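You operate a simulated robot arm through the tools that you are given. There is no shell and no other tool. Be economical: measure what you need, move in short steps, check, and stop when the job is done.

You run a simulated robot arm. Do the job below in one go: nothing can be reset, and whatever is moved stays where it is left.

## Task
Melt the fondue on heat 2 and stir it smooth with the stirrer.
Fine: lid on the table, stirrer back in the caddy, heat down to 1.

It is judged by the outcome, as a careful person would: the job done as asked, and still so three seconds after it is handed in. It fails if anything else is knocked over, pushed out of place, dropped, spilled or broken. Lids that push on must go on centred and level and be pressed home; caps that screw on are set level and turned clockwise until they are tight.

## Robot
A 6-joint arm with a two-finger parallel gripper, fixed in place. Base frame: the origin is at the foot of the arm, x ahead of it, y to its left, z up; the work surface is at about z = 0. Units: m, degrees, N and s.
With the tool pointing down near the work surface it reaches from about 0.14 to 0.58 m from the base axis. Its first joint turns from -66.0 to 66.0 degrees. Payload 2.1 kg.
The TCP is the grasp point between the finger pads, 0.03 m short of the fingertips. In the tool frame z runs along the fingers and y along their closing line. The gripper opens to 0.094 m. The fingers are 0.028 m wide and 0.01 m thick; the gripper's body (0.05 by 0.096 m) begins 0.055 m behind the TCP.
Orientation is that of the tool frame in the base frame, as a unit quaternion [x, y, z, w]. With the fingers straight down and closing along the base's y, the tool's x points along the base's -x, its y along +y and its z along -z.

## Interface
- The arm moves only by the tool play_rows. Its argument "series" is a list of rows, each an object (a shift or turn left out is 0, a gripper value left out holds the last) with "dp": the shift along the tool's x, y, z in units of 400 mm (1.0 is 400 mm), a list of three; "rotation": the turn, a rotation vector about the tool's x, y, z in units of 180 degrees (1.0 is 180 degrees), a list of three; "jaw": the opening in per cent of the stroke, from 0 (shut) to 100 (fully open). In form: [{"dp": [tx, ty, tz], "rotation": [ax, ay, az], "jaw": jaw}, ...]. A call has 1 to 20 rows; each row is the pose to reach, as a shift and turn from the pose commanded when the call began, along the tool's axes at that moment. A call with a number of a shift or a turn outside -1 to 1 is refused whole. Each row takes 0.2 s and may step no farther than 0.05 m and 8.6 degrees from the row before; otherwise, or with a gripper value out of range, the whole call is refused. Where a pose cannot be reached the arm comes as near as it can. A force on the tool above 40 N (or 10 N above the force at the start of the call, whichever is more), or a blocked arm, ends the call early, and 0.2 s more pass. The fingers move at their own pace (about 0.072 m/s each) and stop on an object; they squeeze with about 23 N. The grip force told is the motor's: it shows also when the fingers shut on nothing. Time passes only in rows, and 0.2 s behind the last, so rows that repeat a pose let the fingers close. It gives the time, the measured TCP pose, the force on the tool (base axes), the opening and the grip force at its end, in the units of the frame above (readings bear some noise).
- Cameras (640 x 400 px; columns grow to the right, rows downward): "scene" is fixed at [0.0587, -0.3681, 0.4938]; the picture's right is [0.77, -0.63, 0.00], its down [-0.30, -0.37, -0.88] and it looks along [0.56, 0.68, -0.48] (base axes); focal length 236 px, centre (320, 200). "wrist" rides on the gripper at [-0.037, 0, -0.058] in the tool frame; the picture's right is [0.00, -1.00, 0.00], its down [0.97, 0.00, -0.24] and it looks along [0.24, 0.00, 0.97] (tool axes); focal length 218 px, centre (320, 200). There is no depth. A picture from a camera that has moved, and an enlarged one, comes with that camera's place and axes in the base frame and with its lens.
- snapshot(camera): a new picture of that camera. No time passes.
- inspect(camera, box): a new picture of the part [left, top, right, bottom] of that camera's present view, enlarged. No time passes.
- job_done(): hands the job in; it is judged then, once.

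Go step by step. Nothing tells you positions but the pictures and the camera data: compare them with the known pose of the tool, close in by small moves and look again before you grip or let go. The budget is 120 turns and 68 pictures, counting those below and the enlarged ones. Unless the task says otherwise, let go and move clear before handing in, and close with one line.

The tools are called after "Call:" as name(argument=value, ...) on one line, values as JSON. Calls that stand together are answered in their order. play_rows: Moves the arm, as the interface text tells. Its arguments: {"type":"object","properties":{"series":{"type":"array","items":{"type":"object","properties":{"dp":{"type":"array","items":{"type":"number"}},"rotation":{"type":"array","items":{"type":"number"}},"jaw":{"type":"number"}}}}},"required":["series"]} The other tools are called the same way: snapshot (camera) takes a picture; inspect (camera, box) takes an enlarged picture of a part of a camera's view; job_done () hands the job in.

At the start:

```text
clock: 0.0
eef_pos: [0.3482, -0.1168, 0.4097]
orientation: [-0.001, 1.0, 0.001, 0.001]
force: [-0.2, 0.4, 0.0]
width: 0.0941
finger_force: 0.0
```

scene: 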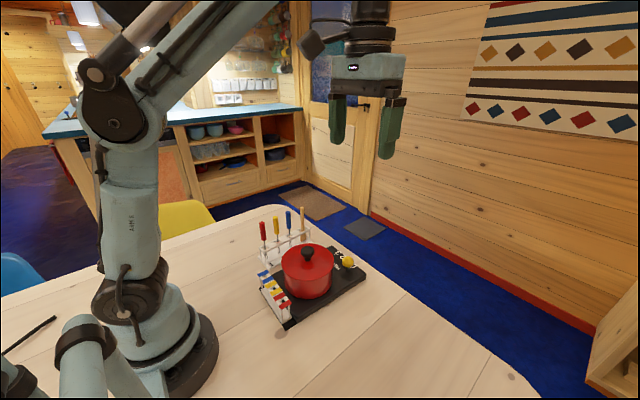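
wrist: 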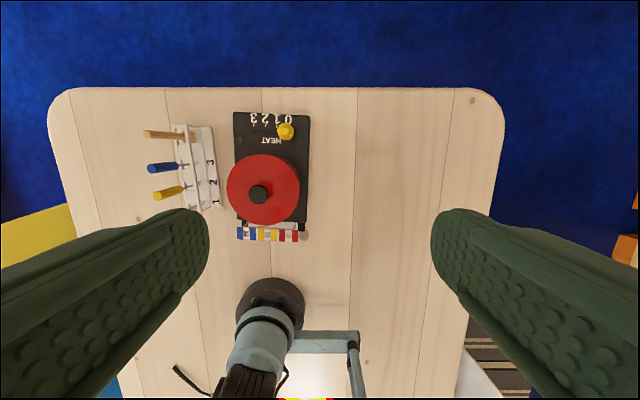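

I see a red lidded pot on a black burner with a yellow heat lever/knob, a caddy with coloured sticks, and a rack in front. I'll look closer before moving.

Call:
inspect(camera="scene", box=[240, 190, 390, 335])

Call:
inspect(camera="wrist", box=[130, 90, 330, 250])

```text
2.76 times, centred on (315, 262) of scene
camera zoom: at [0.0587, -0.3681, 0.4938], right [0.77, -0.63, 0.0], down [-0.3, -0.37, -0.88], along [0.56, 0.68, -0.48], focal length 651 px, centre (334, 28)
```

zoom: 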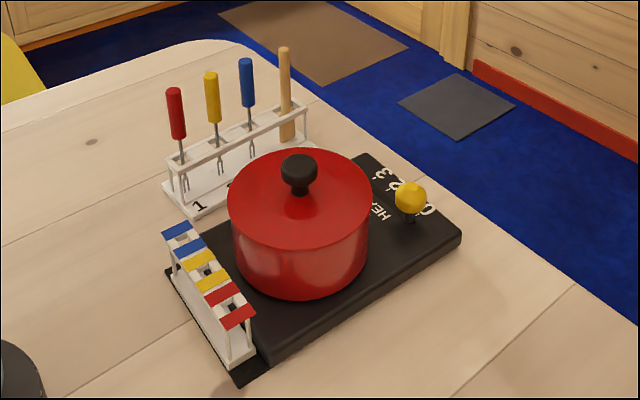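

```text
2.50 times, centred on (230, 170) of wrist
camera zoom: at [0.3843, -0.1164, 0.4669], right [0.0, -1.0, 0.0], down [-0.97, 0.0, 0.24], along [-0.24, 0.0, -0.97], focal length 546 px, centre (545, 275)
```

zoom: 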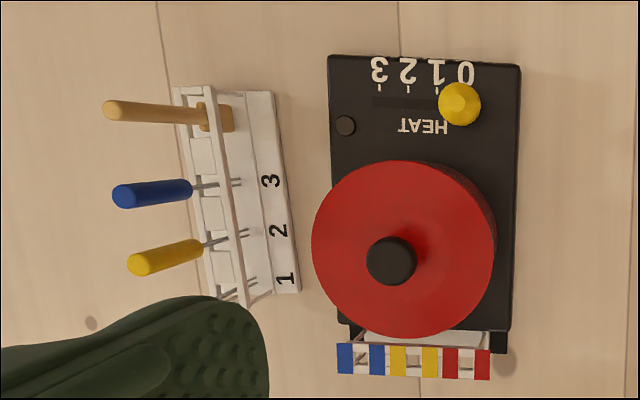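

The heat slider is a yellow ball at about (0.409, -0.055, 0.06), at mark 0, with marks about 21 mm apart towards +y. The lid knob is at about (0.309, -0.017, 0.12), and the wooden stirrer stands at about (0.40, 0.12). First I go above the lid knob.

Call:
play_rows(series=[{"dp": [0.0167, 0.0417, 0.0875], "jaw": 70}, {"dp": [0.0333, 0.0833, 0.175]}, {"dp": [0.05, 0.125, 0.2625]}, {"dp": [0.0667, 0.1667, 0.35]}, {"dp": [0.0833, 0.2083, 0.4375]}, {"dp": [0.1, 0.25, 0.525]}, {"dp": [0.1, 0.25, 0.525]}])

Call:
snapshot(camera="wrist")

Call:
inspect(camera="scene", box=[240, 170, 400, 320])

```text
clock: 1.6
eef_pos: [0.3065, -0.0146, 0.1989]
orientation: [-0.001, 1.0, 0.001, 0.001]
force: [0.1, 0.3, -0.3]
width: 0.066
finger_force: 0.1
```

```text
63 pictures are left
camera wrist: at [0.3431, -0.0158, 0.2576], right [0.0, -1.0, 0.0], down [-0.97, 0.0, 0.24], along [-0.24, 0.0, -0.97], focal length 218 px, centre (320, 200)
```

wrist: 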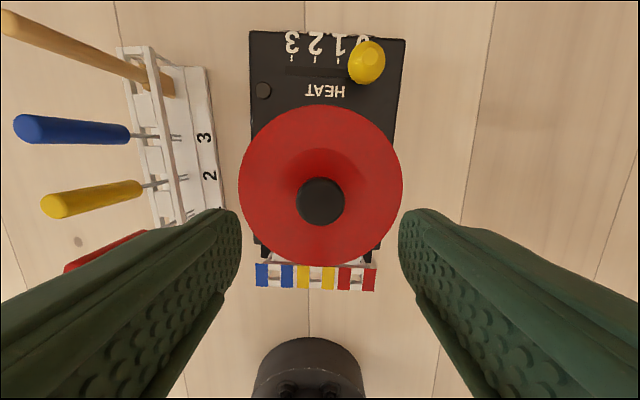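

```text
2.67 times, centred on (320, 245) of scene
camera zoom: at [0.0587, -0.3681, 0.4938], right [0.77, -0.63, 0.0], down [-0.3, -0.37, -0.88], along [0.56, 0.68, -0.48], focal length 629 px, centre (320, 80)
```

zoom: 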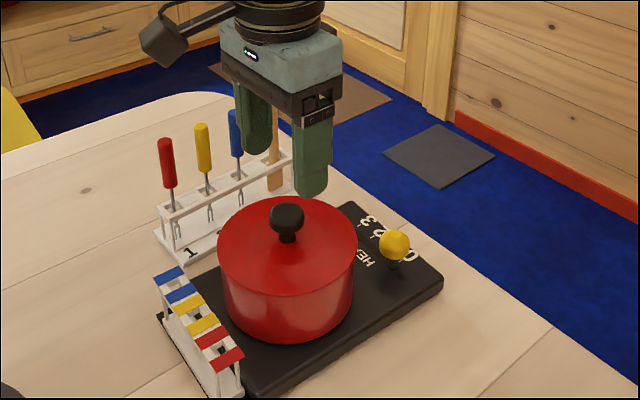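

The knob is nearly centred under the gripper. I lower around it and grip.

Call:
play_rows(series=[{"dp": [-0.006, -0.002, 0.06]}, {"dp": [-0.006, -0.002, 0.12]}, {"dp": [-0.006, -0.002, 0.1675]}, {"dp": [-0.006, -0.002, 0.1675], "jaw": 20}, {"dp": [-0.006, -0.002, 0.1675]}, {"dp": [-0.006, -0.002, 0.1675]}])

Call:
inspect(camera="scene", box=[240, 170, 400, 320])

```text
clock: 3.0
eef_pos: [0.3101, -0.0172, 0.1327]
orientation: [0.0, 1.0, 0.001, 0.001]
force: [0.4, -0.2, -0.6]
width: 0.031
finger_force: 22.9
```

```text
2.67 times, centred on (320, 245) of scene
camera zoom: at [0.0587, -0.3681, 0.4938], right [0.77, -0.63, 0.0], down [-0.3, -0.37, -0.88], along [0.56, 0.68, -0.48], focal length 629 px, centre (320, 80)
```

zoom: 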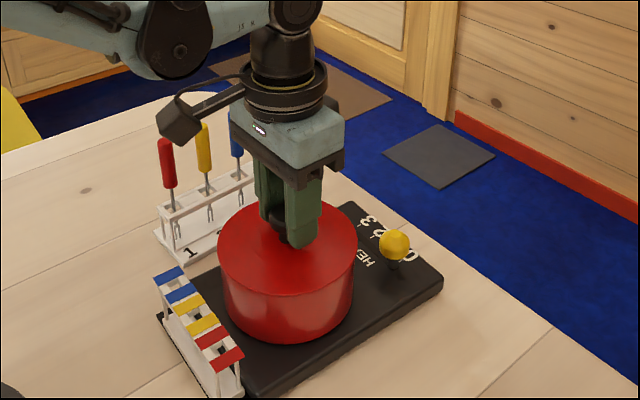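

Gripped at 31 mm. I lift straight up 9 cm.

Call:
play_rows(series=[{"dp": [0, 0, -0.02]}, {"dp": [0, 0, -0.05]}, {"dp": [0, 0, -0.1]}, {"dp": [0, 0, -0.16]}, {"dp": [0, 0, -0.225]}, {"dp": [0, 0, -0.225]}])

Call:
inspect(camera="scene", box=[240, 170, 400, 320])

```text
clock: 4.4
eef_pos: [0.3098, -0.0158, 0.2231]
orientation: [-0.001, 1.0, 0.0, 0.001]
force: [0.3, 0.2, -1.6]
width: 0.0311
finger_force: 22.8
```

```text
2.67 times, centred on (320, 245) of scene
camera zoom: at [0.0587, -0.3681, 0.4938], right [0.77, -0.63, 0.0], down [-0.3, -0.37, -0.88], along [0.56, 0.68, -0.48], focal length 629 px, centre (320, 80)
```

zoom: 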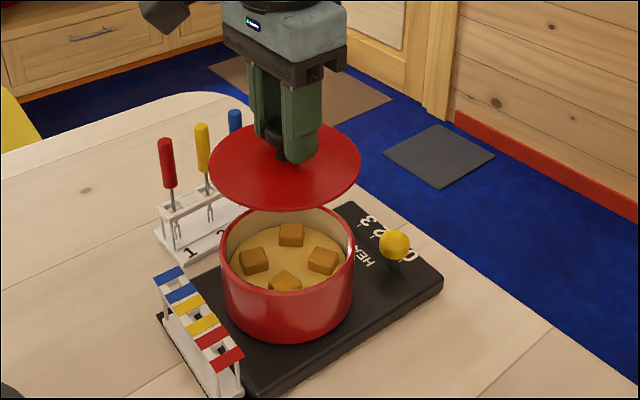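

The lid is off and cheese cubes are visible in the pot. I carry the lid to the clear table at about y = -0.22 and lower it close to the surface.

Call:
play_rows(series=[{"dp": [0, -0.08, 0]}, {"dp": [0, -0.18, 0]}, {"dp": [0, -0.28, 0]}, {"dp": [0, -0.38, 0]}, {"dp": [0, -0.47, 0]}, {"dp": [0, -0.52, 0]}, {"dp": [0, -0.52, 0.1]}, {"dp": [0, -0.52, 0.2]}, {"dp": [0, -0.52, 0.3]}, {"dp": [0, -0.52, 0.39]}, {"dp": [0, -0.52, 0.39]}])

Call:
snapshot(camera="scene")

```text
clock: 6.8
eef_pos: [0.3102, -0.2235, 0.0641]
orientation: [-0.001, 1.0, 0.002, 0.001]
force: [0.7, -0.8, -1.4]
width: 0.0311
finger_force: 23.0
```

```text
59 pictures are left
```

scene: 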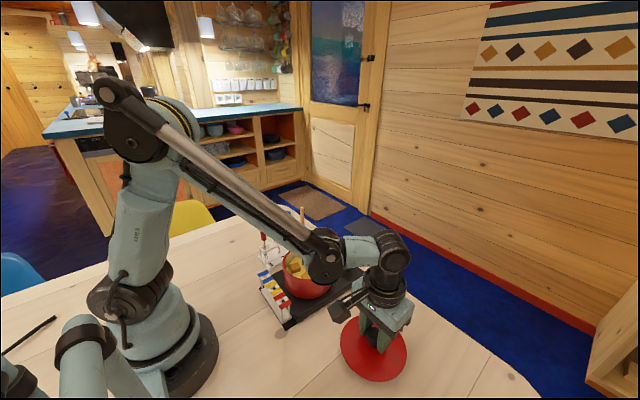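

I lower it in small steps, watching for contact.

Call:
play_rows(series=[{"dp": [0, 0, 0.01]}, {"dp": [0, 0, 0.02]}, {"dp": [0, 0, 0.03]}, {"dp": [0, 0, 0.04]}, {"dp": [0, 0, 0.045]}])

Call:
inspect(camera="scene", box=[320, 280, 430, 390])

```text
clock: 8.0
eef_pos: [0.3118, -0.2246, 0.0487]
orientation: [-0.001, 1.0, 0.001, 0.0]
force: [-1.2, 0.0, 26.4]
width: 0.031
finger_force: 22.9
```

```text
3.64 times, centred on (375, 335) of scene
camera zoom: at [0.0586, -0.368, 0.4938], right [0.77, -0.63, 0.0], down [-0.3, -0.37, -0.88], along [0.56, 0.68, -0.48], focal length 858 px, centre (120, -291)
```

zoom: 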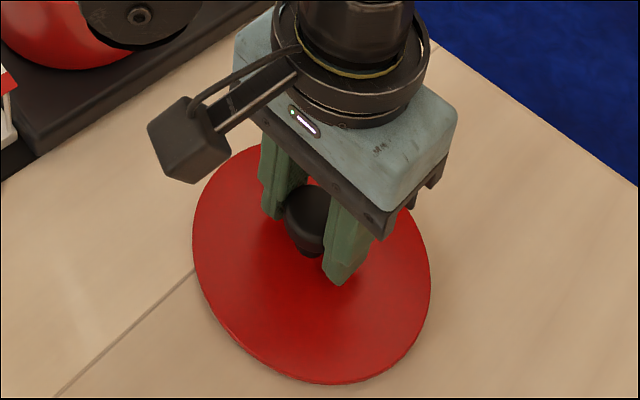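

The lid is on the table (contact felt). I ease off, open and rise.

Call:
play_rows(series=[{"dp": [0, 0, -0.004]}, {"dp": [0, 0, -0.004], "jaw": 70}, {"dp": [0, 0, -0.004]}, {"dp": [0, 0, -0.004]}, {"dp": [0, 0, -0.06]}, {"dp": [0, 0, -0.17]}, {"dp": [0, 0, -0.28]}, {"dp": [0, 0, -0.38]}, {"dp": [0, 0, -0.38]}])

Call:
snapshot(camera="scene")

```text
clock: 10.0
eef_pos: [0.3097, -0.2262, 0.2011]
orientation: [-0.001, 1.0, 0.001, 0.001]
force: [-0.2, -0.6, 0.4]
width: 0.0659
finger_force: 0.2
```

```text
57 pictures are left
```

scene: 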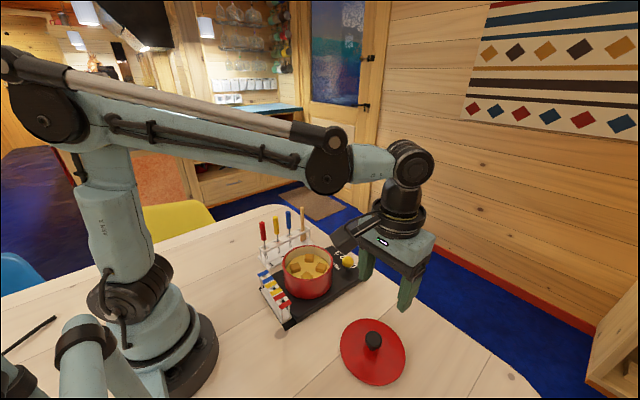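

The lid is lying flat. Next I go above the heat slider.

Call:
play_rows(series=[{"dp": [-0.0495, 0.0855, 0.025]}, {"dp": [-0.099, 0.171, 0.05]}, {"dp": [-0.1485, 0.2565, 0.075]}, {"dp": [-0.198, 0.342, 0.1]}, {"dp": [-0.2475, 0.4275, 0.125]}, {"dp": [-0.2475, 0.4275, 0.125]}])

Call:
snapshot(camera="wrist")

```text
clock: 11.4
eef_pos: [0.4097, -0.0526, 0.1521]
orientation: [-0.001, 1.0, 0.002, 0.0]
force: [0.5, 0.4, 0.2]
width: 0.0657
finger_force: 0.0
```

```text
56 pictures are left
camera wrist: at [0.4466, -0.0535, 0.2098], right [0.0, -1.0, 0.0], down [-0.97, 0.0, 0.24], along [-0.24, 0.0, -0.97], focal length 218 px, centre (320, 200)
```

wrist: 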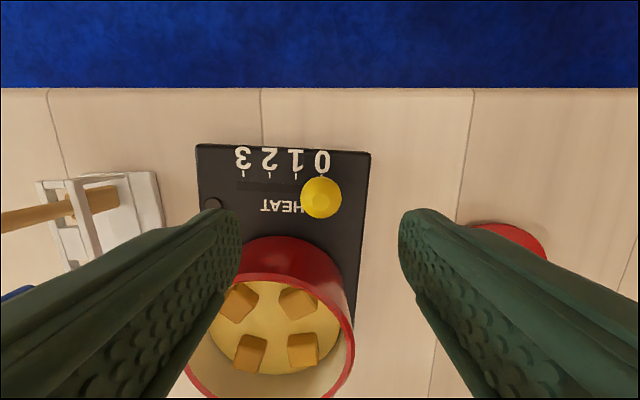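

The ball is centred. I lower around it and grip.

Call:
play_rows(series=[{"dp": [-0.003, -0.002, 0.08]}, {"dp": [-0.003, -0.002, 0.16]}, {"dp": [-0.003, -0.002, 0.2175]}, {"dp": [-0.003, -0.002, 0.2175], "jaw": 20}, {"dp": [-0.003, -0.002, 0.2175]}, {"dp": [-0.003, -0.002, 0.2175]}])

Call:
inspect(camera="scene", box=[270, 200, 400, 320])

```text
clock: 12.8
eef_pos: [0.4116, -0.0528, 0.0638]
orientation: [-0.001, 1.0, 0.001, 0.002]
force: [0.1, 1.1, -0.2]
width: 0.0295
finger_force: 23.4
```

```text
3.33 times, centred on (335, 260) of scene
camera zoom: at [0.0588, -0.3681, 0.4938], right [0.77, -0.63, 0.0], down [-0.3, -0.37, -0.88], along [0.56, 0.68, -0.48], focal length 787 px, centre (270, 0)
```

zoom: 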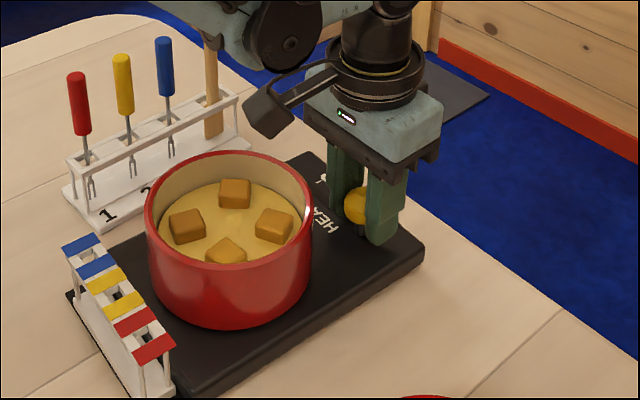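

I slide it gently towards mark 2.

Call:
play_rows(series=[{"dp": [0, 0.025, 0]}, {"dp": [0, 0.05, 0]}, {"dp": [0, 0.075, 0]}, {"dp": [0, 0.095, 0]}, {"dp": [0, 0.106, 0]}, {"dp": [0, 0.106, 0]}])

Call:
snapshot(camera="wrist")

```text
clock: 14.2
eef_pos: [0.4122, -0.0115, 0.0631]
orientation: [-0.001, 1.0, 0.001, 0.003]
force: [19.0, 0.5, 3.2]
width: 0.0295
finger_force: 22.8
```

```text
54 pictures are left
camera wrist: at [0.4488, -0.0115, 0.1213], right [0.0, -1.0, 0.0], down [-0.97, 0.0, 0.23], along [-0.23, 0.0, -0.97], focal length 218 px, centre (320, 200)
```

wrist: 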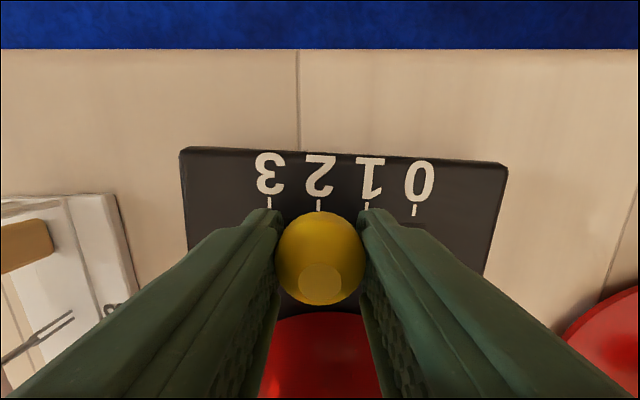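

The slider looks to be at 2, but there is some side load because the burner is turned a few degrees. I ease +x 2 mm, open and rise.

Call:
play_rows(series=[{"dp": [-0.005, 0.002, 0]}, {"dp": [-0.005, 0.002, 0]}, {"dp": [-0.005, 0.002, 0], "jaw": 50}, {"dp": [-0.005, 0.002, 0]}, {"dp": [-0.005, 0.002, 0]}, {"dp": [-0.005, 0.002, -0.1]}, {"dp": [-0.005, 0.002, -0.22]}, {"dp": [-0.005, 0.002, -0.34]}, {"dp": [-0.005, 0.002, -0.34]}])

Call:
snapshot(camera="wrist")

Call:
inspect(camera="scene", box=[240, 190, 400, 340])

```text
clock: 16.2
eef_pos: [0.4121, -0.0134, 0.199]
orientation: [-0.001, 1.0, 0.001, 0.001]
force: [-0.1, -0.6, 0.3]
width: 0.0472
finger_force: 0.1
```

```text
53 pictures are left
camera wrist: at [0.4482, -0.013, 0.2574], right [0.0, -1.0, 0.0], down [-0.97, 0.0, 0.24], along [-0.24, 0.0, -0.97], focal length 218 px, centre (320, 200)
```

wrist: 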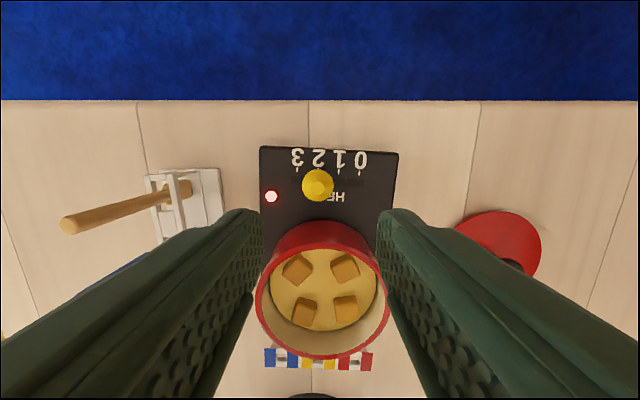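

```text
2.67 times, centred on (320, 265) of scene
camera zoom: at [0.0587, -0.3681, 0.4938], right [0.77, -0.63, 0.0], down [-0.3, -0.37, -0.88], along [0.56, 0.68, -0.48], focal length 629 px, centre (320, 27)
```

zoom: 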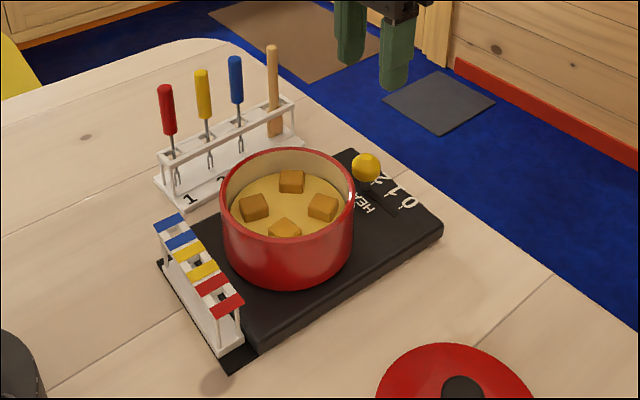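

The lamp is on and the slider is at 2. Now I look closely at the stirrer in the caddy.

Call:
inspect(camera="scene", box=[270, 195, 340, 265])

Call:
inspect(camera="wrist", box=[50, 140, 240, 260])

```text
5.71 times, centred on (305, 230) of scene
camera zoom: at [0.0587, -0.3681, 0.4938], right [0.77, -0.63, 0.0], down [-0.3, -0.37, -0.88], along [0.56, 0.68, -0.48], focal length 1349 px, centre (406, 29)
```

zoom: 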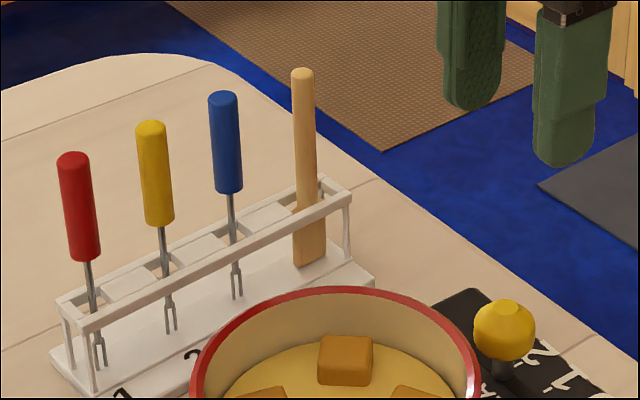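

```text
3.33 times, centred on (145, 200) of wrist
camera zoom: at [0.4482, -0.013, 0.2574], right [0.0, -1.0, 0.0], down [-0.97, 0.0, 0.24], along [-0.24, 0.0, -0.97], focal length 728 px, centre (903, 200)
```

zoom: 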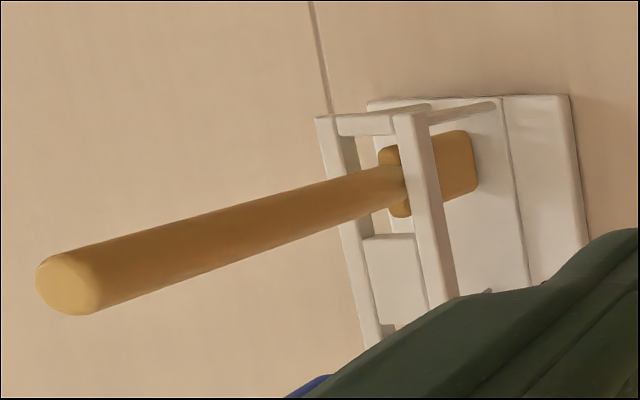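

The stirrer's top is at about (0.403, 0.134, 0.137), its paddle bottom at z ≈ 0.018 and the rail at z ≈ 0.065. I go above it and check alignment.

Call:
play_rows(series=[{"dp": [0.005, 0.09, 0], "jaw": 60}, {"dp": [0.01, 0.18, 0]}, {"dp": [0.02, 0.28, 0]}, {"dp": [0.025, 0.365, 0]}, {"dp": [0.025, 0.365, 0]}])

Call:
snapshot(camera="wrist")

Call:
inspect(camera="scene", box=[240, 170, 360, 280])

```text
clock: 17.4
eef_pos: [0.4016, 0.1358, 0.2011]
orientation: [0.0, 1.0, 0.0, 0.001]
force: [0.1, 0.4, 0.8]
width: 0.0565
finger_force: 0.1
```

```text
49 pictures are left
camera wrist: at [0.4387, 0.1357, 0.2586], right [0.0, -1.0, 0.0], down [-0.97, 0.0, 0.24], along [-0.24, 0.0, -0.97], focal length 218 px, centre (320, 200)
```

wrist: 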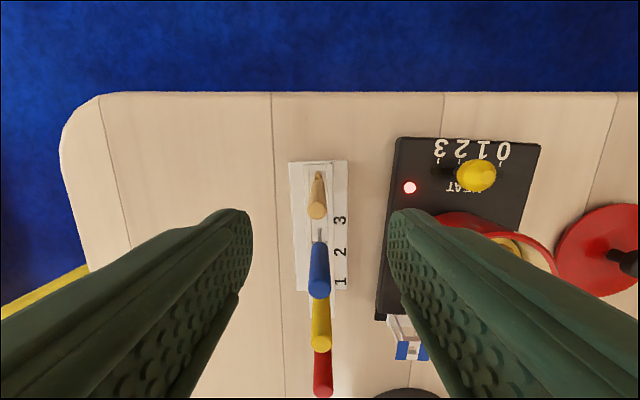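

```text
3.64 times, centred on (300, 225) of scene
camera zoom: at [0.0587, -0.3681, 0.4938], right [0.77, -0.63, 0.0], down [-0.3, -0.37, -0.88], along [0.56, 0.68, -0.48], focal length 858 px, centre (393, 109)
```

zoom: 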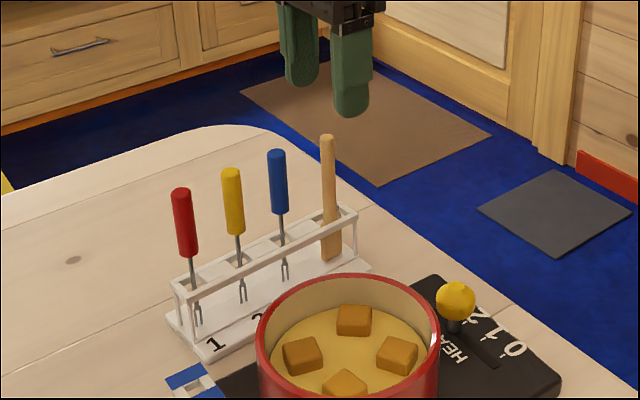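

The stirrer is centred between the fingers. I descend to z ≈ 0.108 and grip.

Call:
play_rows(series=[{"dp": [-0.003, 0.003, 0.08]}, {"dp": [-0.003, 0.003, 0.16]}, {"dp": [-0.003, 0.003, 0.23]}, {"dp": [-0.003, 0.003, 0.23]}, {"dp": [-0.003, 0.003, 0.23], "jaw": 3}, {"dp": [-0.003, 0.003, 0.23]}, {"dp": [-0.003, 0.003, 0.23]}, {"dp": [-0.003, 0.003, 0.23]}])

Call:
inspect(camera="scene", box=[240, 170, 360, 280])

```text
clock: 19.2
eef_pos: [0.4041, 0.1369, 0.1085]
orientation: [0.0, 1.0, 0.001, 0.001]
force: [1.0, 0.8, -1.0]
width: 0.0104
finger_force: 22.9
```

```text
3.64 times, centred on (300, 225) of scene
camera zoom: at [0.0587, -0.3681, 0.4938], right [0.77, -0.63, 0.0], down [-0.3, -0.37, -0.88], along [0.56, 0.68, -0.48], focal length 858 px, centre (393, 109)
```

zoom: 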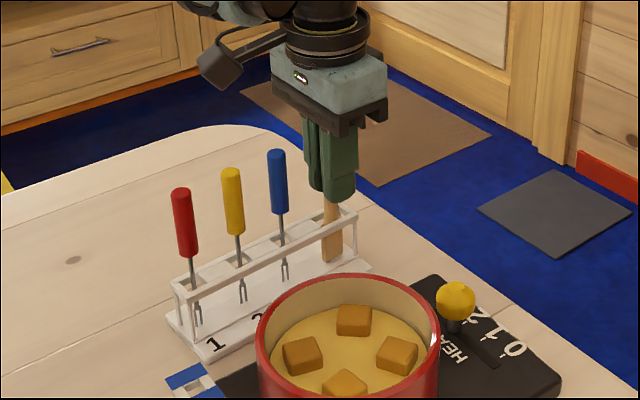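

The stirrer is gripped. I lift it straight up.

Call:
play_rows(series=[{"dp": [0, 0, -0.03]}, {"dp": [0, 0, -0.08]}, {"dp": [0, 0, -0.14]}, {"dp": [0, 0, -0.2]}, {"dp": [0, 0, -0.26]}, {"dp": [0, 0, -0.305]}, {"dp": [0, 0, -0.305]}])

Call:
inspect(camera="scene", box=[240, 150, 400, 300])

Call:
snapshot(camera="wrist")

```text
clock: 20.8
eef_pos: [0.405, 0.1371, 0.2295]
orientation: [-0.001, 1.0, 0.0, 0.001]
force: [0.1, -0.9, -0.5]
width: 0.0106
finger_force: 22.8
```

```text
2.67 times, centred on (320, 225) of scene
camera zoom: at [0.0587, -0.3681, 0.4938], right [0.77, -0.63, 0.0], down [-0.3, -0.37, -0.88], along [0.56, 0.68, -0.48], focal length 629 px, centre (320, 133)
```

zoom: 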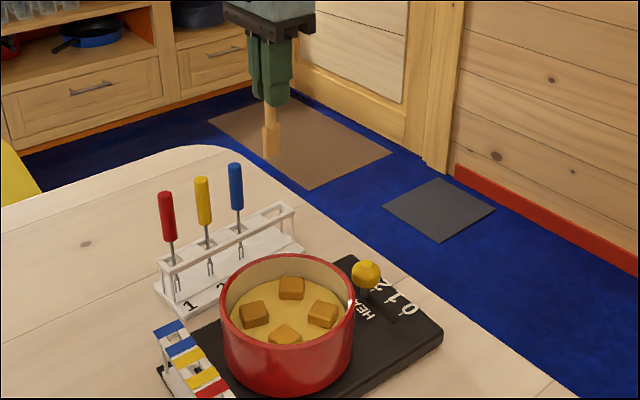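

```text
45 pictures are left
camera wrist: at [0.4407, 0.1365, 0.2874], right [0.0, -1.0, 0.0], down [-0.97, 0.0, 0.24], along [-0.24, 0.0, -0.97], focal length 218 px, centre (320, 200)
```

wrist: 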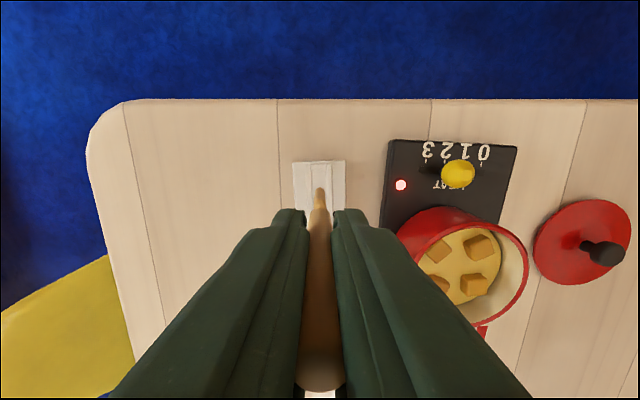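

The stirrer hangs straight. I move above the pot centre and wait a little, checking whether the cubes melt.

Call:
play_rows(series=[{"dp": [0.04, -0.0637, 0]}, {"dp": [0.08, -0.1275, 0]}, {"dp": [0.12, -0.191, 0]}, {"dp": [0.16, -0.255, 0]}, {"dp": [0.2, -0.319, 0]}, {"dp": [0.24, -0.3825, 0]}, {"dp": [0.24, -0.3825, 0]}, {"dp": [0.24, -0.3825, 0]}, {"dp": [0.24, -0.3825, 0]}, {"dp": [0.24, -0.3825, 0]}, {"dp": [0.24, -0.3825, 0]}, {"dp": [0.24, -0.3825, 0]}, {"dp": [0.24, -0.3825, 0]}, {"dp": [0.24, -0.3825, 0]}, {"dp": [0.24, -0.3825, 0]}, {"dp": [0.24, -0.3825, 0]}, {"dp": [0.24, -0.3825, 0]}, {"dp": [0.24, -0.3825, 0]}, {"dp": [0.24, -0.3825, 0]}, {"dp": [0.24, -0.3825, 0]}])

Call:
inspect(camera="scene", box=[240, 170, 400, 320])

Call:
snapshot(camera="wrist")

```text
clock: 25.0
eef_pos: [0.3085, -0.0176, 0.229]
orientation: [-0.001, 1.0, 0.001, 0.001]
force: [-0.8, -0.4, 0.8]
width: 0.0105
finger_force: 23.0
```

```text
2.67 times, centred on (320, 245) of scene
camera zoom: at [0.0587, -0.3681, 0.4938], right [0.77, -0.63, 0.0], down [-0.3, -0.37, -0.88], along [0.56, 0.68, -0.48], focal length 629 px, centre (320, 80)
```

zoom: 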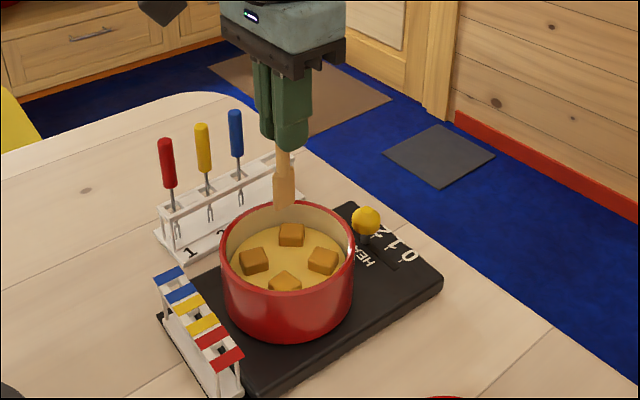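

```text
43 pictures are left
camera wrist: at [0.3448, -0.0166, 0.2876], right [0.0, -1.0, 0.0], down [-0.97, 0.0, 0.24], along [-0.24, 0.0, -0.97], focal length 218 px, centre (320, 200)
```

wrist: 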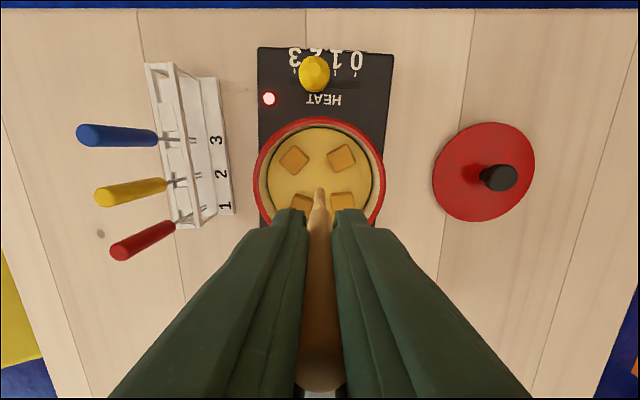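

The cubes have not softened yet after about 9 s on heat 2. I wait a bit with the stirrer held above.

Call:
play_rows(series=[{}, {}, {}, {}, {}, {}, {}, {}, {}, {}, {}, {}, {}, {}, {}, {}, {}, {}, {}, {}])

Call:
play_rows(series=[{}, {}, {}, {}, {}, {}, {}, {}, {}, {}, {}, {}, {}, {}, {}, {}, {}, {}, {}, {}])

Call:
play_rows(series=[{}, {}, {}, {}, {}, {}, {}, {}, {}, {}, {}, {}, {}, {}, {}, {}, {}, {}, {}, {}])

Call:
inspect(camera="scene", box=[260, 200, 380, 310])

```text
clock: 29.2
eef_pos: [0.309, -0.0161, 0.2292]
orientation: [-0.001, 1.0, 0.001, 0.001]
force: [0.1, -0.1, -0.6]
width: 0.0101
finger_force: 23.0
```

```text
clock: 33.4
eef_pos: [0.309, -0.016, 0.2298]
orientation: [-0.002, 1.0, 0.001, 0.001]
force: [-0.4, -0.1, -0.5]
width: 0.0104
finger_force: 23.2
```

```text
clock: 37.6
eef_pos: [0.3096, -0.0169, 0.229]
orientation: [0.0, 1.0, 0.001, 0.001]
force: [0.2, 0.1, 0.1]
width: 0.0102
finger_force: 23.1
```

```text
3.64 times, centred on (320, 255) of scene
camera zoom: at [0.0587, -0.3681, 0.4938], right [0.77, -0.63, 0.0], down [-0.3, -0.37, -0.88], along [0.56, 0.68, -0.48], focal length 858 px, centre (320, 0)
```

zoom: 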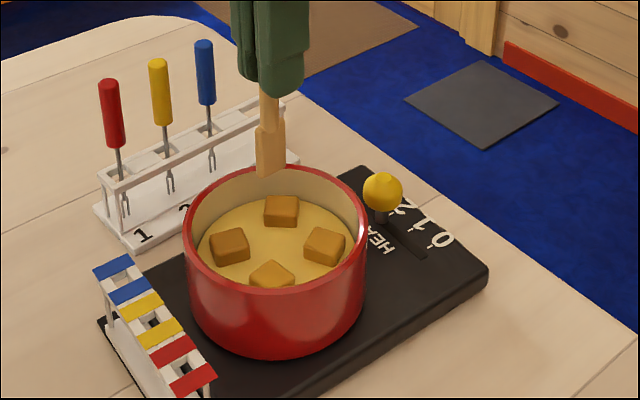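

The cubes may be softening slightly but still stand. I lower the stirrer into the centre gap between them and check.

Call:
play_rows(series=[{"dp": [0, 0, 0.06]}, {"dp": [0, 0, 0.12]}, {"dp": [0, 0, 0.17]}, {"dp": [0, 0, 0.2]}, {"dp": [0, 0, 0.2225]}, {"dp": [0, 0, 0.2225]}])

Call:
inspect(camera="scene", box=[260, 200, 380, 310])

Call:
snapshot(camera="wrist")

```text
clock: 39.0
eef_pos: [0.3101, -0.0159, 0.1399]
orientation: [-0.001, 1.0, 0.001, 0.0]
force: [0.1, 0.0, -0.5]
width: 0.0103
finger_force: 23.0
```

```text
3.64 times, centred on (320, 255) of scene
camera zoom: at [0.0587, -0.3681, 0.4938], right [0.77, -0.63, 0.0], down [-0.3, -0.37, -0.88], along [0.56, 0.68, -0.48], focal length 858 px, centre (320, 0)
```

zoom: 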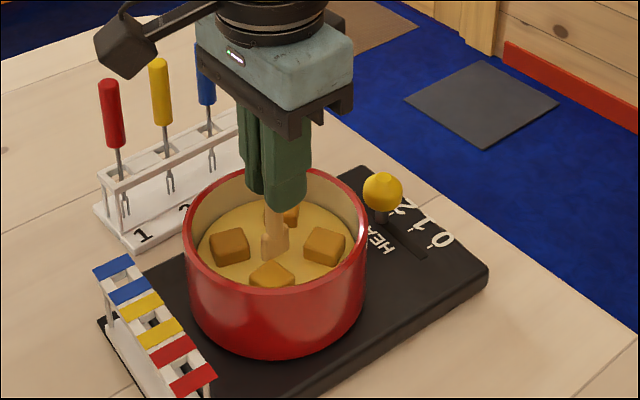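

```text
40 pictures are left
camera wrist: at [0.3457, -0.0166, 0.1985], right [0.0, -1.0, 0.0], down [-0.97, 0.0, 0.24], along [-0.24, 0.0, -0.97], focal length 218 px, centre (320, 200)
```

wrist: 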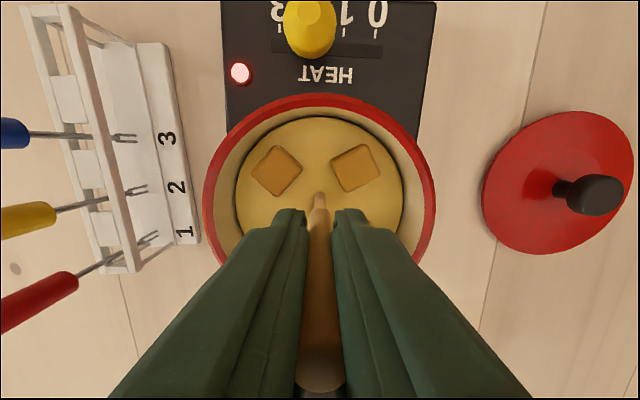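

No resistance. I stir gently with two circles of about 2 cm radius.

Call:
play_rows(series=[{"dp": [0.025, 0, 0.012]}, {"dp": [0.045, 0, 0.012]}, {"dp": [0.0404, 0.0294, 0.012]}, {"dp": [0.0155, 0.0476, 0.012]}, {"dp": [-0.0155, 0.0476, 0.012]}, {"dp": [-0.0404, 0.0294, 0.012]}, {"dp": [-0.05, 0, 0.012]}, {"dp": [-0.0404, -0.0294, 0.012]}, {"dp": [-0.0155, -0.0476, 0.012]}, {"dp": [0.0155, -0.0476, 0.012]}, {"dp": [0.0404, -0.0294, 0.012]}, {"dp": [0.05, 0, 0.012]}, {"dp": [0.0404, 0.0294, 0.012]}, {"dp": [0.0155, 0.0476, 0.012]}, {"dp": [-0.0155, 0.0476, 0.012]}, {"dp": [-0.0404, 0.0294, 0.012]}, {"dp": [-0.05, 0, 0.012]}, {"dp": [-0.0404, -0.0294, 0.012]}, {"dp": [-0.0155, -0.0476, 0.012]}, {"dp": [0, 0, 0.012]}])

Call:
inspect(camera="scene", box=[260, 200, 380, 310])

```text
clock: 43.2
eef_pos: [0.3083, -0.0162, 0.134]
orientation: [0.001, 1.0, 0.001, 0.001]
force: [0.4, -0.7, 0.3]
width: 0.0105
finger_force: 23.0
```

```text
3.64 times, centred on (320, 255) of scene
camera zoom: at [0.0587, -0.3681, 0.4938], right [0.77, -0.63, 0.0], down [-0.3, -0.37, -0.88], along [0.56, 0.68, -0.48], focal length 858 px, centre (320, 0)
```

zoom: 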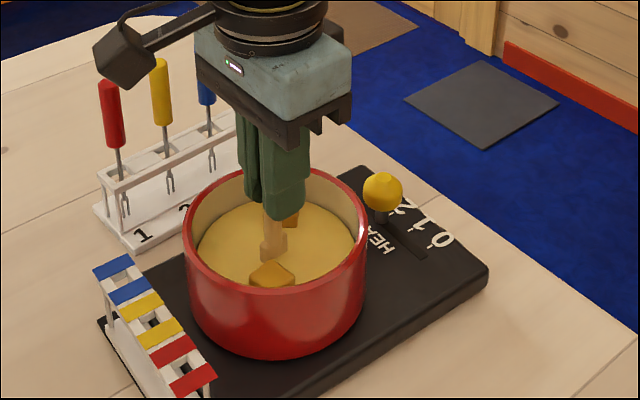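

Stirring works: some of the cubes have already dissolved. I keep stirring.

Call:
play_rows(series=[{"dp": [0.025, 0, 0]}, {"dp": [0.05, 0, 0]}, {"dp": [0.0404, 0.0294, 0]}, {"dp": [0.0155, 0.0476, 0]}, {"dp": [-0.0155, 0.0476, 0]}, {"dp": [-0.0404, 0.0294, 0]}, {"dp": [-0.05, 0, 0]}, {"dp": [-0.0404, -0.0294, 0]}, {"dp": [-0.0155, -0.0476, 0]}, {"dp": [0.0155, -0.0476, 0]}, {"dp": [0.0404, -0.0294, 0]}, {"dp": [0.05, 0, 0]}, {"dp": [0.0404, 0.0294, 0]}, {"dp": [0.0155, 0.0476, 0]}, {"dp": [-0.0155, 0.0476, 0]}, {"dp": [-0.0404, 0.0294, 0]}, {"dp": [-0.05, 0, 0]}, {"dp": [-0.0404, -0.0294, 0]}, {"dp": [-0.0155, -0.0476, 0]}, {"dp": [0, 0, 0]}])

Call:
inspect(camera="scene", box=[260, 200, 380, 310])

Call:
snapshot(camera="wrist")

```text
clock: 47.4
eef_pos: [0.3078, -0.0172, 0.1332]
orientation: [0.0, 1.0, 0.001, 0.001]
force: [0.0, -0.4, -0.2]
width: 0.0103
finger_force: 22.7
```

```text
3.64 times, centred on (320, 255) of scene
camera zoom: at [0.0587, -0.3681, 0.4938], right [0.77, -0.63, 0.0], down [-0.3, -0.37, -0.88], along [0.56, 0.68, -0.48], focal length 858 px, centre (320, 0)
```

zoom: 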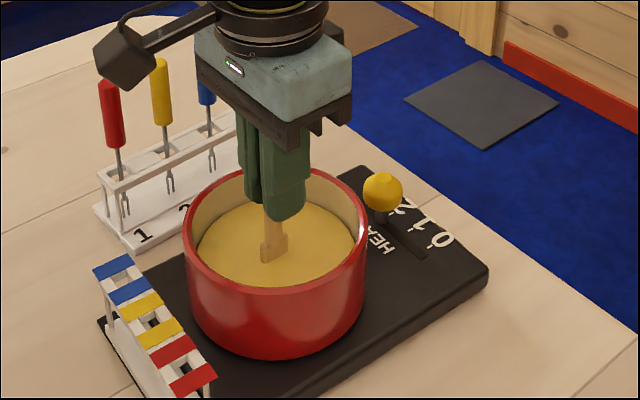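

```text
37 pictures are left
camera wrist: at [0.3443, -0.0171, 0.192], right [0.0, -1.0, 0.0], down [-0.97, 0.0, 0.24], along [-0.24, 0.0, -0.97], focal length 218 px, centre (320, 200)
```

wrist: 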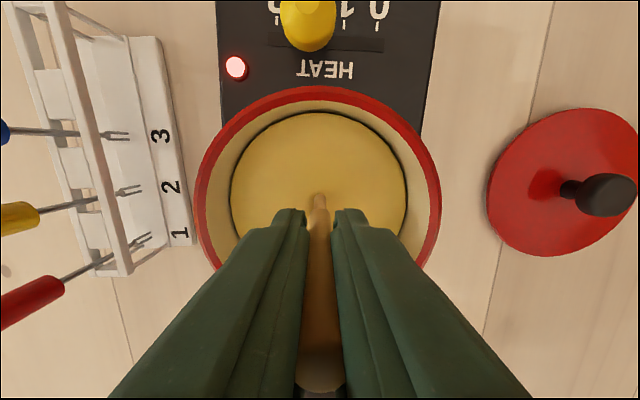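

The fondue looks smooth with no cubes left. I stir two more rounds to be sure, then lift out.

Call:
play_rows(series=[{"dp": [0.025, 0, 0]}, {"dp": [0.05, 0, 0]}, {"dp": [0.0404, 0.0294, 0]}, {"dp": [0.0155, 0.0476, 0]}, {"dp": [-0.0155, 0.0476, 0]}, {"dp": [-0.0404, 0.0294, 0]}, {"dp": [-0.05, 0, 0]}, {"dp": [-0.0404, -0.0294, 0]}, {"dp": [-0.0155, -0.0476, 0]}, {"dp": [0.0155, -0.0476, 0]}, {"dp": [0.0404, -0.0294, 0]}, {"dp": [0.05, 0, 0]}, {"dp": [0.0404, 0.0294, 0]}, {"dp": [0.0155, 0.0476, 0]}, {"dp": [-0.0155, 0.0476, 0]}, {"dp": [-0.0404, 0.0294, 0]}, {"dp": [-0.05, 0, 0]}, {"dp": [-0.0404, -0.0294, 0]}, {"dp": [-0.0155, -0.0476, 0]}, {"dp": [0, 0, 0]}])

Call:
play_rows(series=[{"dp": [0, 0, -0.05]}, {"dp": [0, 0, -0.1]}, {"dp": [0, 0, -0.15]}, {"dp": [0, 0, -0.2]}, {"dp": [0, 0, -0.237]}, {"dp": [0, 0, -0.237]}, {"dp": [0, 0, -0.237]}, {"dp": [0, 0, -0.237]}, {"dp": [0, 0, -0.237]}, {"dp": [0, 0, -0.237]}])

Call:
inspect(camera="scene", box=[260, 190, 380, 300])

```text
clock: 51.6
eef_pos: [0.3087, -0.0178, 0.1358]
orientation: [0.0, 1.0, 0.001, 0.001]
force: [-0.8, 0.3, -0.4]
width: 0.0102
finger_force: 23.4
```

```text
clock: 53.8
eef_pos: [0.3081, -0.0176, 0.2304]
orientation: [-0.001, 1.0, 0.002, 0.001]
force: [-0.2, 0.5, 0.5]
width: 0.0103
finger_force: 22.8
```

```text
3.64 times, centred on (320, 245) of scene
camera zoom: at [0.0587, -0.3681, 0.4938], right [0.77, -0.63, 0.0], down [-0.3, -0.37, -0.88], along [0.56, 0.68, -0.48], focal length 858 px, centre (320, 36)
```

zoom: 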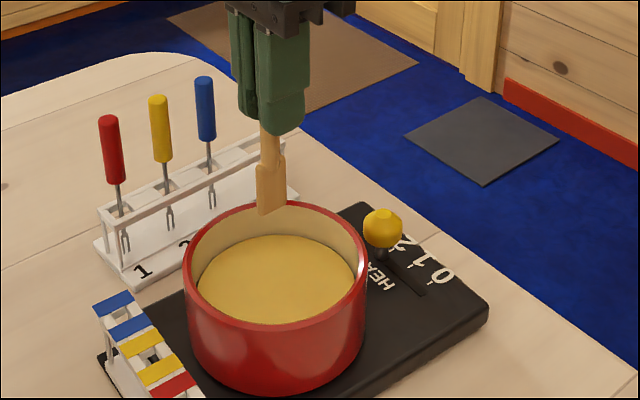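

The fondue is smooth. The paddle may have turned slightly in the grip, so I look more closely before returning it.

Call:
inspect(camera="scene", box=[285, 205, 325, 255])

Call:
inspect(camera="wrist", box=[270, 150, 370, 230])

```text
8.00 times, centred on (305, 230) of scene
camera zoom: at [0.0587, -0.3681, 0.4938], right [0.77, -0.63, 0.0], down [-0.3, -0.37, -0.88], along [0.56, 0.68, -0.48], focal length 1888 px, centre (440, -40)
```

zoom: 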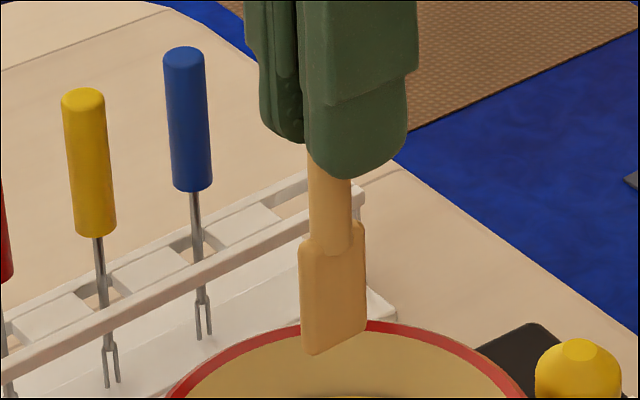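

```text
5.00 times, centred on (320, 190) of wrist
camera zoom: at [0.3442, -0.0178, 0.2878], right [0.0, -1.0, 0.0], down [-0.97, 0.0, 0.24], along [-0.24, 0.0, -0.97], focal length 1091 px, centre (320, 250)
```

zoom: 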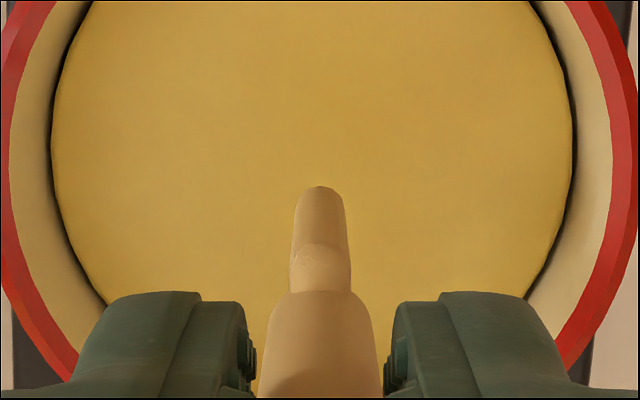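

The paddle is still aligned along x, like the caddy slot. I go back above the slot and check alignment.

Call:
play_rows(series=[{"dp": [-0.04, 0.0637, 0]}, {"dp": [-0.08, 0.1275, 0]}, {"dp": [-0.12, 0.191, 0]}, {"dp": [-0.16, 0.255, 0]}, {"dp": [-0.2, 0.319, 0]}, {"dp": [-0.24, 0.3825, 0]}, {"dp": [-0.24, 0.3825, 0]}, {"dp": [-0.24, 0.3825, 0.08]}, {"dp": [-0.24, 0.3825, 0.13]}, {"dp": [-0.24, 0.3825, 0.15]}, {"dp": [-0.24, 0.3825, 0.15]}])

Call:
inspect(camera="scene", box=[280, 200, 330, 260])

Call:
inspect(camera="wrist", box=[260, 110, 380, 230])

```text
clock: 56.2
eef_pos: [0.4051, 0.1376, 0.1692]
orientation: [-0.001, 1.0, 0.001, 0.001]
force: [0.6, 0.5, 0.5]
width: 0.0102
finger_force: 22.5
```

```text
6.67 times, centred on (305, 230) of scene
camera zoom: at [0.0587, -0.3681, 0.4938], right [0.77, -0.63, 0.0], down [-0.3, -0.37, -0.88], along [0.56, 0.68, -0.48], focal length 1573 px, centre (420, 0)
```

zoom: 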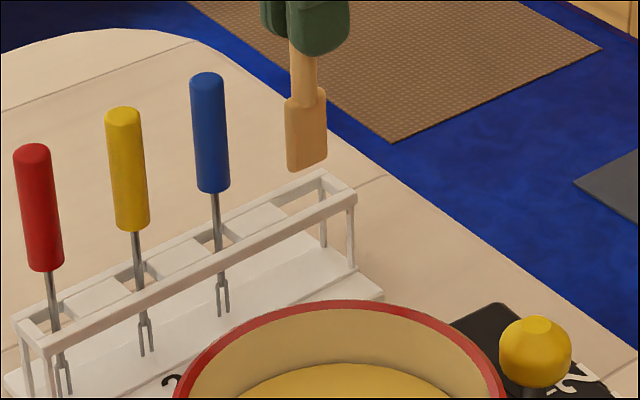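

```text
3.33 times, centred on (320, 170) of wrist
camera zoom: at [0.4411, 0.1357, 0.2278], right [0.0, -1.0, 0.0], down [-0.97, 0.0, 0.24], along [-0.24, 0.0, -0.97], focal length 728 px, centre (320, 300)
```

zoom: 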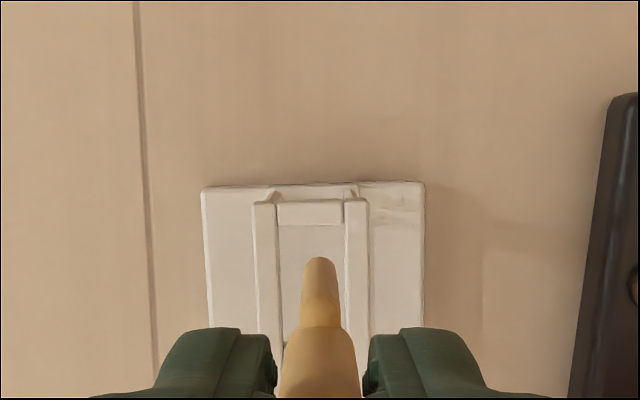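

The paddle is over the slot, about 1 mm towards one rail. I shift +y 1 mm and lower.

Call:
play_rows(series=[{"dp": [0, 0.003, 0.02]}, {"dp": [0, 0.003, 0.05]}, {"dp": [0, 0.003, 0.08]}, {"dp": [0, 0.003, 0.11]}, {"dp": [0, 0.003, 0.135]}, {"dp": [0, 0.003, 0.15]}, {"dp": [0, 0.003, 0.15]}])

Call:
inspect(camera="scene", box=[280, 200, 330, 260])

```text
clock: 57.8
eef_pos: [0.4042, 0.1366, 0.1104]
orientation: [-0.001, 1.0, 0.001, 0.001]
force: [-0.4, -0.3, 0.3]
width: 0.0102
finger_force: 22.9
```

```text
6.67 times, centred on (305, 230) of scene
camera zoom: at [0.0587, -0.3681, 0.4938], right [0.77, -0.63, 0.0], down [-0.3, -0.37, -0.88], along [0.56, 0.68, -0.48], focal length 1573 px, centre (420, 0)
```

zoom: 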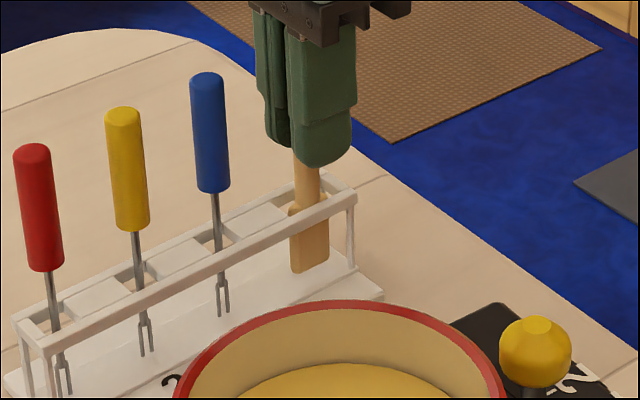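

It is in the slot with no force. I lower the last 3 mm.

Call:
play_rows(series=[{"dp": [0, 0, 0.0025]}, {"dp": [0, 0, 0.005]}, {"dp": [0, 0, 0.0065]}, {"dp": [0, 0, 0.0065]}])

```text
clock: 58.8
eef_pos: [0.4045, 0.138, 0.1078]
orientation: [0.0, 1.0, 0.001, 0.001]
force: [0.0, -0.4, -0.3]
width: 0.0102
finger_force: 22.5
```

Call:
play_rows(series=[{"dp": [0, 0, 0.002]}, {"dp": [0, 0, 0.004]}, {"dp": [0, 0, 0.004]}])

Call:
inspect(camera="scene", box=[280, 200, 330, 260])

```text
clock: 59.6
eef_pos: [0.404, 0.1369, 0.1062]
orientation: [0.0, 1.0, 0.001, 0.002]
force: [0.5, -0.8, 18.3]
width: 0.0103
finger_force: 23.4
```

```text
6.67 times, centred on (305, 230) of scene
camera zoom: at [0.0586, -0.3681, 0.4938], right [0.77, -0.63, 0.0], down [-0.3, -0.37, -0.88], along [0.56, 0.68, -0.48], focal length 1573 px, centre (420, 0)
```

zoom: 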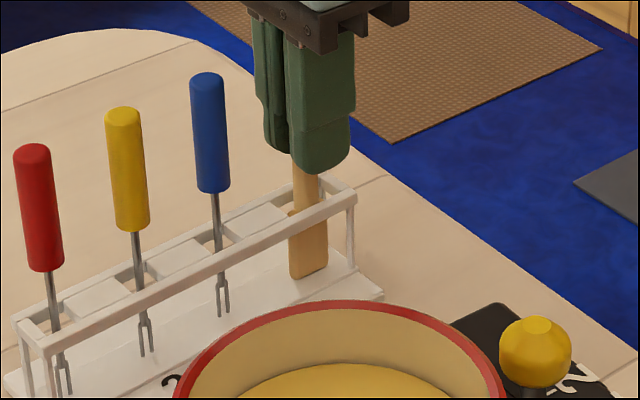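

The stirrer is seated on the caddy base. I back off 1 mm, release and rise.

Call:
play_rows(series=[{"dp": [0, 0, -0.0025]}, {"dp": [0, 0, -0.0025], "jaw": 50}, {"dp": [0, 0, -0.0025]}, {"dp": [0, 0, -0.0025]}, {"dp": [0, 0, -0.06]}, {"dp": [0, 0, -0.15]}, {"dp": [0, 0, -0.24]}, {"dp": [0, 0, -0.24]}])

Call:
inspect(camera="scene", box=[250, 190, 390, 320])

```text
clock: 61.4
eef_pos: [0.4043, 0.1366, 0.2019]
orientation: [-0.001, 1.0, 0.001, 0.001]
force: [0.2, -0.5, 0.4]
width: 0.047
finger_force: 0.1
```

```text
3.08 times, centred on (320, 255) of scene
camera zoom: at [0.0587, -0.3681, 0.4938], right [0.77, -0.63, 0.0], down [-0.3, -0.37, -0.88], along [0.56, 0.68, -0.48], focal length 726 px, centre (320, 31)
```

zoom: 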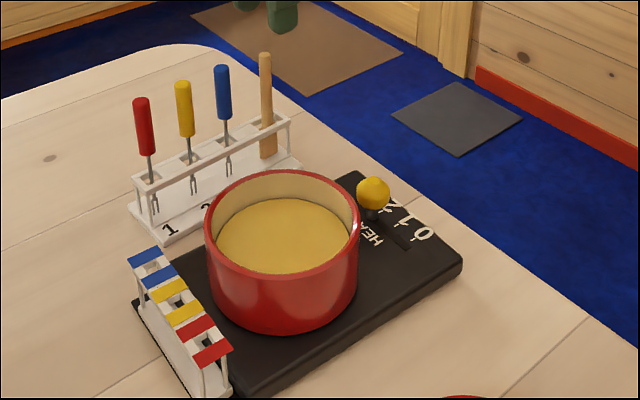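

The stirrer is back upright in the caddy. Next I go above the heat slider at 2.

Call:
play_rows(series=[{"dp": [0, -0.1, 0]}, {"dp": [-0.01, -0.2, 0]}, {"dp": [-0.02, -0.3, 0]}, {"dp": [-0.02, -0.3725, 0]}, {"dp": [-0.02, -0.3725, 0.1]}, {"dp": [-0.02, -0.3725, 0.1]}])

Call:
snapshot(camera="wrist")

```text
clock: 62.8
eef_pos: [0.411, -0.0115, 0.1602]
orientation: [0.0, 1.0, 0.001, 0.001]
force: [-1.3, -0.1, 0.2]
width: 0.0471
finger_force: 0.0
```

```text
28 pictures are left
camera wrist: at [0.4483, -0.0118, 0.2194], right [0.0, -1.0, 0.0], down [-0.97, 0.0, 0.24], along [-0.24, 0.0, -0.97], focal length 218 px, centre (320, 200)
```

wrist: 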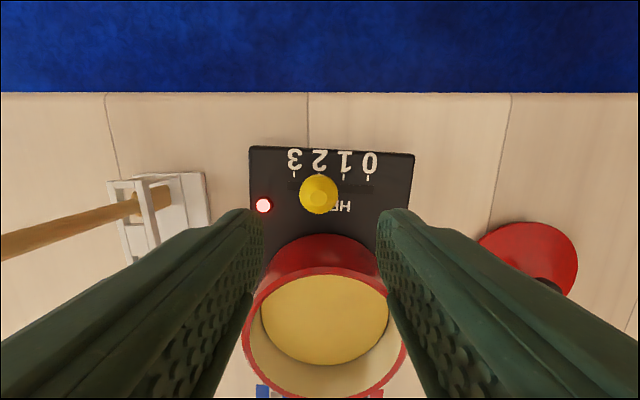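

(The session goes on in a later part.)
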